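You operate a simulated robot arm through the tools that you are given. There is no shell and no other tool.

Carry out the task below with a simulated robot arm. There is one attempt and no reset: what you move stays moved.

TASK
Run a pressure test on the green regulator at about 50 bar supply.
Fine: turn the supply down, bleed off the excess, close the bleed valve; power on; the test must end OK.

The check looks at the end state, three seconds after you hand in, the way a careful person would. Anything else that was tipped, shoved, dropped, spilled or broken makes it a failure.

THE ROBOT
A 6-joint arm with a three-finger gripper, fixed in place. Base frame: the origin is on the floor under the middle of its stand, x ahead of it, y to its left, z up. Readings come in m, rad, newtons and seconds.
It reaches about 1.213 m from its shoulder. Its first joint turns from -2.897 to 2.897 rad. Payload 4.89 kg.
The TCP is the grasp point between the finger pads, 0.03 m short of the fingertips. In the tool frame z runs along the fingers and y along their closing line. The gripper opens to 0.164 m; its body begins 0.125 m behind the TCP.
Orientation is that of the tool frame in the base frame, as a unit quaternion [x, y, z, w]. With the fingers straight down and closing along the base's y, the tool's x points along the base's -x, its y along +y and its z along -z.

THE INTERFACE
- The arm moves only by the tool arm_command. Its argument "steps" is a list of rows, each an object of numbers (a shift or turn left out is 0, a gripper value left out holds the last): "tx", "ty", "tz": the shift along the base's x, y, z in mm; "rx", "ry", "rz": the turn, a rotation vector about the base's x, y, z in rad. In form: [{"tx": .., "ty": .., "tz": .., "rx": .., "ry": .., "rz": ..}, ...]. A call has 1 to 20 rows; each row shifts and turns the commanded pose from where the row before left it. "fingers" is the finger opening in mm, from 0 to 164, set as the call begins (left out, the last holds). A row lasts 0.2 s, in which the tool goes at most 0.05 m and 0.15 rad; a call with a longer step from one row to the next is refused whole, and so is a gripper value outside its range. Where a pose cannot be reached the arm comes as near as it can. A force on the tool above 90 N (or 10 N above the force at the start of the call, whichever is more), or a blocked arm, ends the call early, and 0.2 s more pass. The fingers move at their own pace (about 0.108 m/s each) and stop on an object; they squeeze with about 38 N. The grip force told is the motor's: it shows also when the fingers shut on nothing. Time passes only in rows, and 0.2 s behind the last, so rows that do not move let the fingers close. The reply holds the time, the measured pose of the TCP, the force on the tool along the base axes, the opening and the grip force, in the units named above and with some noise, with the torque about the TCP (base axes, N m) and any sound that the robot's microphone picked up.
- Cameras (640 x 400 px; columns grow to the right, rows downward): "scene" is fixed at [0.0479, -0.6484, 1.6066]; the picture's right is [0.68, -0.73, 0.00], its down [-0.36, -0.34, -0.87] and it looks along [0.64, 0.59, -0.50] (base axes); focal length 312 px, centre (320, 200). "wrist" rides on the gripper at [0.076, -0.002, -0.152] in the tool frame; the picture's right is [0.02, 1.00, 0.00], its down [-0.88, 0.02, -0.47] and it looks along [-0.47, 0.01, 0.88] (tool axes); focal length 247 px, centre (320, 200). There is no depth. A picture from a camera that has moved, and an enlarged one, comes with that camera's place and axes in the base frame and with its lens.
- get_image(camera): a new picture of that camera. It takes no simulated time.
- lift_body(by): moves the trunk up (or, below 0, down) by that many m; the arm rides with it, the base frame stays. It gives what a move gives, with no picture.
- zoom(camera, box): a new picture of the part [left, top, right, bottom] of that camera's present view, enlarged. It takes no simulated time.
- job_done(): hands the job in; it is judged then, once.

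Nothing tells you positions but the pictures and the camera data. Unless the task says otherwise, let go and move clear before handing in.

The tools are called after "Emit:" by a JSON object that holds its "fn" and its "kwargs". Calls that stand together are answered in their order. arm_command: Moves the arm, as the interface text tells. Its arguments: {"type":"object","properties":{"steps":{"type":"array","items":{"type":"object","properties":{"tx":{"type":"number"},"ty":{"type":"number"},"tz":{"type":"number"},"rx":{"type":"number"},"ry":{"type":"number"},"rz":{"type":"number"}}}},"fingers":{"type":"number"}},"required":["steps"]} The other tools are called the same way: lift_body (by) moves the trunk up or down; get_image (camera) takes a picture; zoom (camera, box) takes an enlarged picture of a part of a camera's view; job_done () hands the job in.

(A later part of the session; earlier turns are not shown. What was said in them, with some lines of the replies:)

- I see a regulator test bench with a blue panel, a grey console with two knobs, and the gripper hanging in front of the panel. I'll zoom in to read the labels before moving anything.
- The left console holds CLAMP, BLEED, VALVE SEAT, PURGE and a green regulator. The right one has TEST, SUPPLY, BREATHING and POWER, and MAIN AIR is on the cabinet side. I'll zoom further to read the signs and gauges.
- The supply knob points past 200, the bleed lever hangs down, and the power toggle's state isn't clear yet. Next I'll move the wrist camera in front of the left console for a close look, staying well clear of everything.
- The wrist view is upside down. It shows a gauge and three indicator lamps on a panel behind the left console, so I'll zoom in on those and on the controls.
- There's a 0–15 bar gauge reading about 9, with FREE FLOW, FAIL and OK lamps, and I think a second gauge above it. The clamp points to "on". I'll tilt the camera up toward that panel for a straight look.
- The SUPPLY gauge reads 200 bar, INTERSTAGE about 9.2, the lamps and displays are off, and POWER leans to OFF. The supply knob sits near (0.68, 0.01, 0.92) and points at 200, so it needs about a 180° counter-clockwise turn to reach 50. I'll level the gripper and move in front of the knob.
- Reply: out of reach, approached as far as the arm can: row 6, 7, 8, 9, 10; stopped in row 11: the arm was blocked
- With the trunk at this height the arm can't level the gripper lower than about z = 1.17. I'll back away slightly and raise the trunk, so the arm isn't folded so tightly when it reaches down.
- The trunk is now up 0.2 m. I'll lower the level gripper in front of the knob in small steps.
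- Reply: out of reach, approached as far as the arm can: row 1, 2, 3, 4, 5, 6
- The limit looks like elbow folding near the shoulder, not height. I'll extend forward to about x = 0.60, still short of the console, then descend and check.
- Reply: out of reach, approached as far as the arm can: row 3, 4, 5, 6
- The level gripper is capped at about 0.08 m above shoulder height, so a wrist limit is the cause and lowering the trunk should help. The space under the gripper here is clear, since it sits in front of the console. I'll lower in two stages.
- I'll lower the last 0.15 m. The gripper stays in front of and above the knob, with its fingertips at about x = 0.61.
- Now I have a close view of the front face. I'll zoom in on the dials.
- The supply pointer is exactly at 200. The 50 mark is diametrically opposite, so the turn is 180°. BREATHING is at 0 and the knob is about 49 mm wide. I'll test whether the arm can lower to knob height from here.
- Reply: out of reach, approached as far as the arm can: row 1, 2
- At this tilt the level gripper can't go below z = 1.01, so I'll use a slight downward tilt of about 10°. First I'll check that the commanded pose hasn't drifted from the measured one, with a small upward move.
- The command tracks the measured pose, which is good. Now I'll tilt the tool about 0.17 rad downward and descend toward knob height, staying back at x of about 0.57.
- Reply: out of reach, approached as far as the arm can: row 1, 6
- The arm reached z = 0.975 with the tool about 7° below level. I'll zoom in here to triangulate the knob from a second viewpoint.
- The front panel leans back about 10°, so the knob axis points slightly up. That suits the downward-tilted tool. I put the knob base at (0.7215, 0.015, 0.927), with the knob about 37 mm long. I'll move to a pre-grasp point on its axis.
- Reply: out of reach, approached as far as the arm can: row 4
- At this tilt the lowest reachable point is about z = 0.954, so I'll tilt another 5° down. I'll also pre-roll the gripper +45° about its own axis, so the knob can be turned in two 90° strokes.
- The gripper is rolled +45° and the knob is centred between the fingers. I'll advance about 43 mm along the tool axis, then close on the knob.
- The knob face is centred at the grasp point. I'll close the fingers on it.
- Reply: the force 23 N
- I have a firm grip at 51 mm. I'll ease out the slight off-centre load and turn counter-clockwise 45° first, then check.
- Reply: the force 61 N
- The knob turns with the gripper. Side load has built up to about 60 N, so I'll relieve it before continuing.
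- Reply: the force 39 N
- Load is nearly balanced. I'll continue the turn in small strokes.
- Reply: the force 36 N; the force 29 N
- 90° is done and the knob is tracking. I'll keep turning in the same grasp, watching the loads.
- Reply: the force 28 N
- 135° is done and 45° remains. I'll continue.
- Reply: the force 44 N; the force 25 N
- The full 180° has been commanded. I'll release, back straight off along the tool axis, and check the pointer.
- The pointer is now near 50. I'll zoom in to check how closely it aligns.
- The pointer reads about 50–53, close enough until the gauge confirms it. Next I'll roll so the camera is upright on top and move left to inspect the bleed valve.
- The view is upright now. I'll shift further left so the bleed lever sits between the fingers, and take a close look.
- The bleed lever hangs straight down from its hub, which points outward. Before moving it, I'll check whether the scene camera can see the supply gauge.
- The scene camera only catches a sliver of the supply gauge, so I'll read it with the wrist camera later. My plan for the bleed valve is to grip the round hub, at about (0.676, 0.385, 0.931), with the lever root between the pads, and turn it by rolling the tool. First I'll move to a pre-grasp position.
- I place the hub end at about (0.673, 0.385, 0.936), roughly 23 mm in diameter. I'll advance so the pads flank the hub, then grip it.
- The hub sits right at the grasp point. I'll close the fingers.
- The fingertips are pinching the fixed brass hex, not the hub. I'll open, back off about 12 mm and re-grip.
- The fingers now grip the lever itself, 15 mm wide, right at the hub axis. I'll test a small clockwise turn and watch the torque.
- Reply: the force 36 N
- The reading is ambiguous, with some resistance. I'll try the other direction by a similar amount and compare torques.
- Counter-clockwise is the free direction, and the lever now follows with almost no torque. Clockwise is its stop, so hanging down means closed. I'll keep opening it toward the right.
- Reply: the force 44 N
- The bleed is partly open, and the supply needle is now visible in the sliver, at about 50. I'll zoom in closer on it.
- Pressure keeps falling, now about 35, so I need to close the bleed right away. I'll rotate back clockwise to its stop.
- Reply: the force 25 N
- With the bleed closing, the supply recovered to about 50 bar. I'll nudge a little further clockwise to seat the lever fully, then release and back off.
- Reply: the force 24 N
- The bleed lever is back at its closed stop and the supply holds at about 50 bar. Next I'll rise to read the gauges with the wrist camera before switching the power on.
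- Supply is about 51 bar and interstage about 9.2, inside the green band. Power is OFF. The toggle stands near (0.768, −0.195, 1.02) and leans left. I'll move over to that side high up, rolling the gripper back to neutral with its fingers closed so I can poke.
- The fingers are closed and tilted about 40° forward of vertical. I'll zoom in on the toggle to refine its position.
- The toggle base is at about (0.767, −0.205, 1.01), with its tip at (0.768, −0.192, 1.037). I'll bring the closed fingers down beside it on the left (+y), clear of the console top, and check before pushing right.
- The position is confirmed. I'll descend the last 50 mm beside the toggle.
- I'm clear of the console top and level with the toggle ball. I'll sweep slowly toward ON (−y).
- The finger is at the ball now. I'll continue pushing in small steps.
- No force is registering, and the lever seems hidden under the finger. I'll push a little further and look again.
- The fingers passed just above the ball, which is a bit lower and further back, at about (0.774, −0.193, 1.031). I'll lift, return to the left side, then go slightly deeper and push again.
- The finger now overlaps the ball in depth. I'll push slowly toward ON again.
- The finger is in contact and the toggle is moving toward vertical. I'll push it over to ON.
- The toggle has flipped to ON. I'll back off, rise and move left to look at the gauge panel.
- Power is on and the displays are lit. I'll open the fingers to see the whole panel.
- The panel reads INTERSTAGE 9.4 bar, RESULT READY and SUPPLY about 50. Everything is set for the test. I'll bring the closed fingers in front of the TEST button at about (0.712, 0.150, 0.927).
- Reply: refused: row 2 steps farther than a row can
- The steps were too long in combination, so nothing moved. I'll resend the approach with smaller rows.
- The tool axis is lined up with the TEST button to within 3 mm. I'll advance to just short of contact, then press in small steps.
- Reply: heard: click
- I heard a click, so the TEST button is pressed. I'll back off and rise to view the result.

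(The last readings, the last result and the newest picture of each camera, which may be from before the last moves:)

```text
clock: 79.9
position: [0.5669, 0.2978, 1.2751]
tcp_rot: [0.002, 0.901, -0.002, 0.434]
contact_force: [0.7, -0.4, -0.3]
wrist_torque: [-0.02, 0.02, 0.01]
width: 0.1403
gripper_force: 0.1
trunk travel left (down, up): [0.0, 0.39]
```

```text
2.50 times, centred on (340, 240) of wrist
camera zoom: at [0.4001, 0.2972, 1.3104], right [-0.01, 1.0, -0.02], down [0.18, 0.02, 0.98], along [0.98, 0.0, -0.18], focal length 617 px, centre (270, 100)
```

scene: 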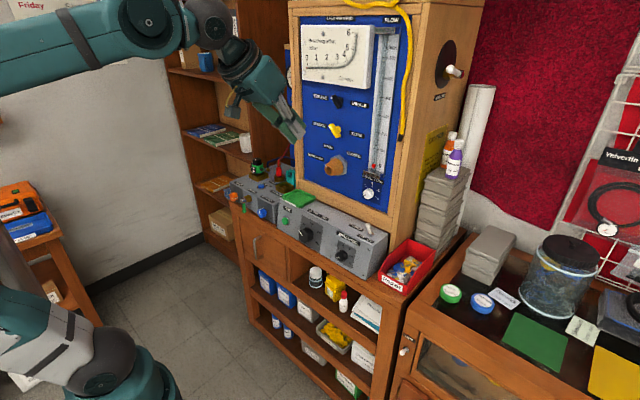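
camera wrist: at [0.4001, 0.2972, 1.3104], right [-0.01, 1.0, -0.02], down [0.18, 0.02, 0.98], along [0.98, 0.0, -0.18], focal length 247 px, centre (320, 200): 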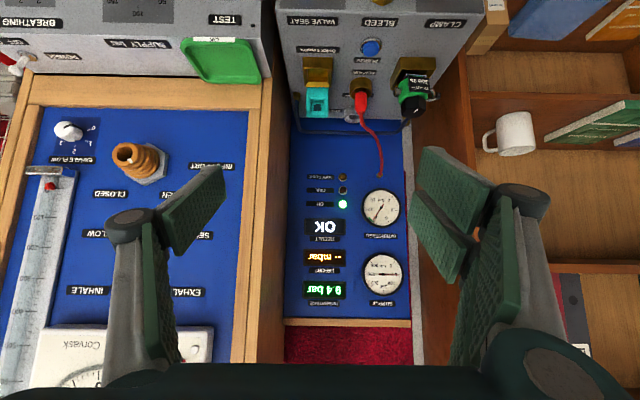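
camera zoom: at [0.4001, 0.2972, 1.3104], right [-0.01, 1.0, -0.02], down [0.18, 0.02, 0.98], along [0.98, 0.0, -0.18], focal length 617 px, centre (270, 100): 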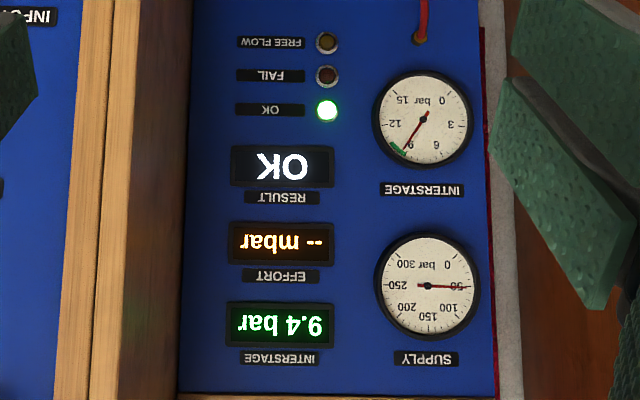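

RESULT shows OK with the green lamp lit, supply about 50 bar and interstage 9.4 bar. I'll wait a moment for stability and check the rest of the scene.

Emit:
{"fn": "arm_command", "kwargs": {"steps": [{"tx": -20}, {"tx": -20}, {}, {}, {}, {}, {}, {}, {}, {}, {}, {}]}}

Emit:
{"fn": "zoom", "kwargs": {"camera": "wrist", "box": [270, 160, 410, 320]}}

Emit:
{"fn": "zoom", "kwargs": {"camera": "wrist", "box": [260, 0, 480, 140]}}

Emit:
{"fn": "get_image", "kwargs": {"camera": "scene"}}

Emit:
{"fn": "zoom", "kwargs": {"camera": "scene", "box": [215, 150, 435, 300]}}

```text
clock: 82.5
position: [0.5272, 0.297, 1.2758]
tcp_rot: [0.003, 0.901, -0.002, 0.435]
contact_force: [0.2, 0.4, -0.9]
wrist_torque: [-0.03, -0.01, -0.01]
width: 0.1398
gripper_force: 0.0
trunk travel left (down, up): [0.0, 0.39]
```

```text
2.50 times, centred on (340, 240) of wrist
camera zoom: at [0.3598, 0.2967, 1.3107], right [-0.01, 1.0, -0.02], down [0.18, 0.02, 0.98], along [0.98, 0.0, -0.18], focal length 617 px, centre (270, 100)
```

zoom: 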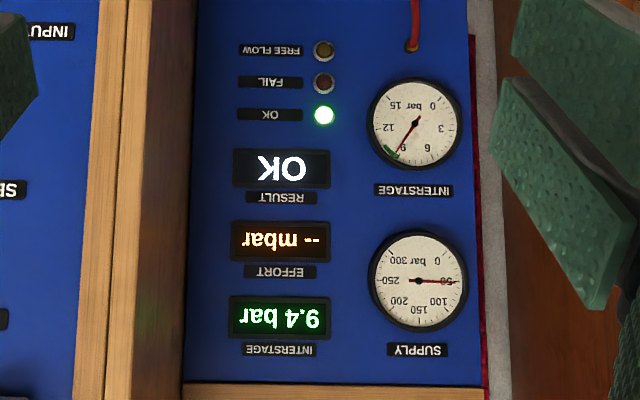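

```text
2.86 times, centred on (370, 70) of wrist
camera zoom: at [0.3598, 0.2967, 1.3107], right [-0.01, 1.0, -0.02], down [0.18, 0.02, 0.98], along [0.98, 0.0, -0.18], focal length 706 px, centre (177, 571)
```

zoom: 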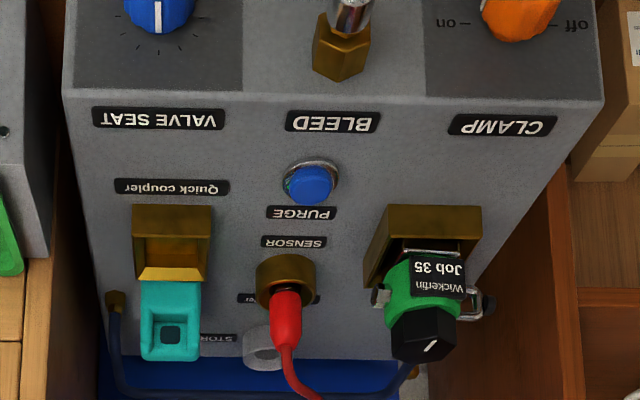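

```text
taken
```

scene: 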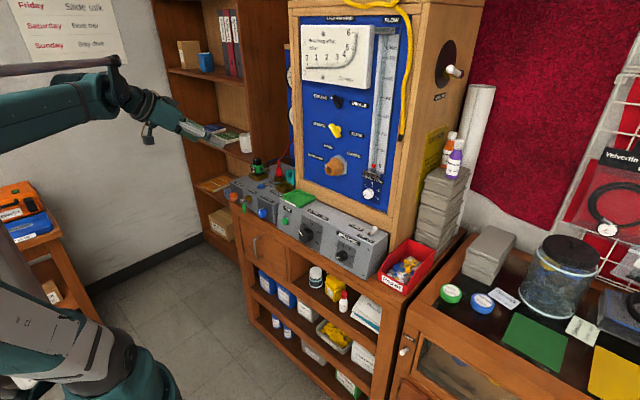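

```text
2.67 times, centred on (325, 225) of scene
camera zoom: at [0.0479, -0.6484, 1.6066], right [0.68, -0.73, 0.0], down [-0.36, -0.34, -0.87], along [0.64, 0.59, -0.5], focal length 831 px, centre (307, 133)
```

zoom: 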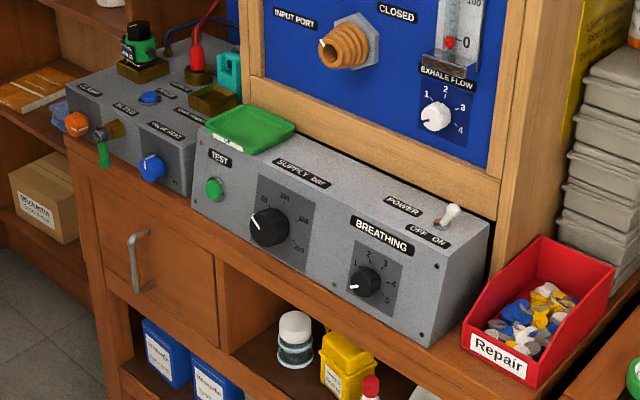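

The RESULT display and lamp hold at OK, with supply at about 50 bar, bleed closed, power on and clamp still on. Nothing else has moved, and the arm is clear. I'm handing in.

Emit:
{"fn": "job_done", "kwargs": {}}

```text
The job is handed in.
```

The pressure test on the green regulator (Job 35) ended OK at about 50 bar supply, and I've handed the job in. The RESULT display showed OK with the green lamp lit, and it held for about 2.5 seconds before hand-in.

- **Supply:** turned down from 200 bar; the gauge reads about 50 bar.
- **Bleed:** I opened the valve to let off the excess. The gauge dipped to about 35 bar and came back to 50 once the valve was closed again.
- **Interstage:** the display reads 9.4 bar. The gauge needle is inside the green band, near its low end at about 9.2.
- **Power and clamp:** power is on, and the clamp is still on.

I saw nothing else moved or knocked in the final pictures, and the arm is clear of the bench.
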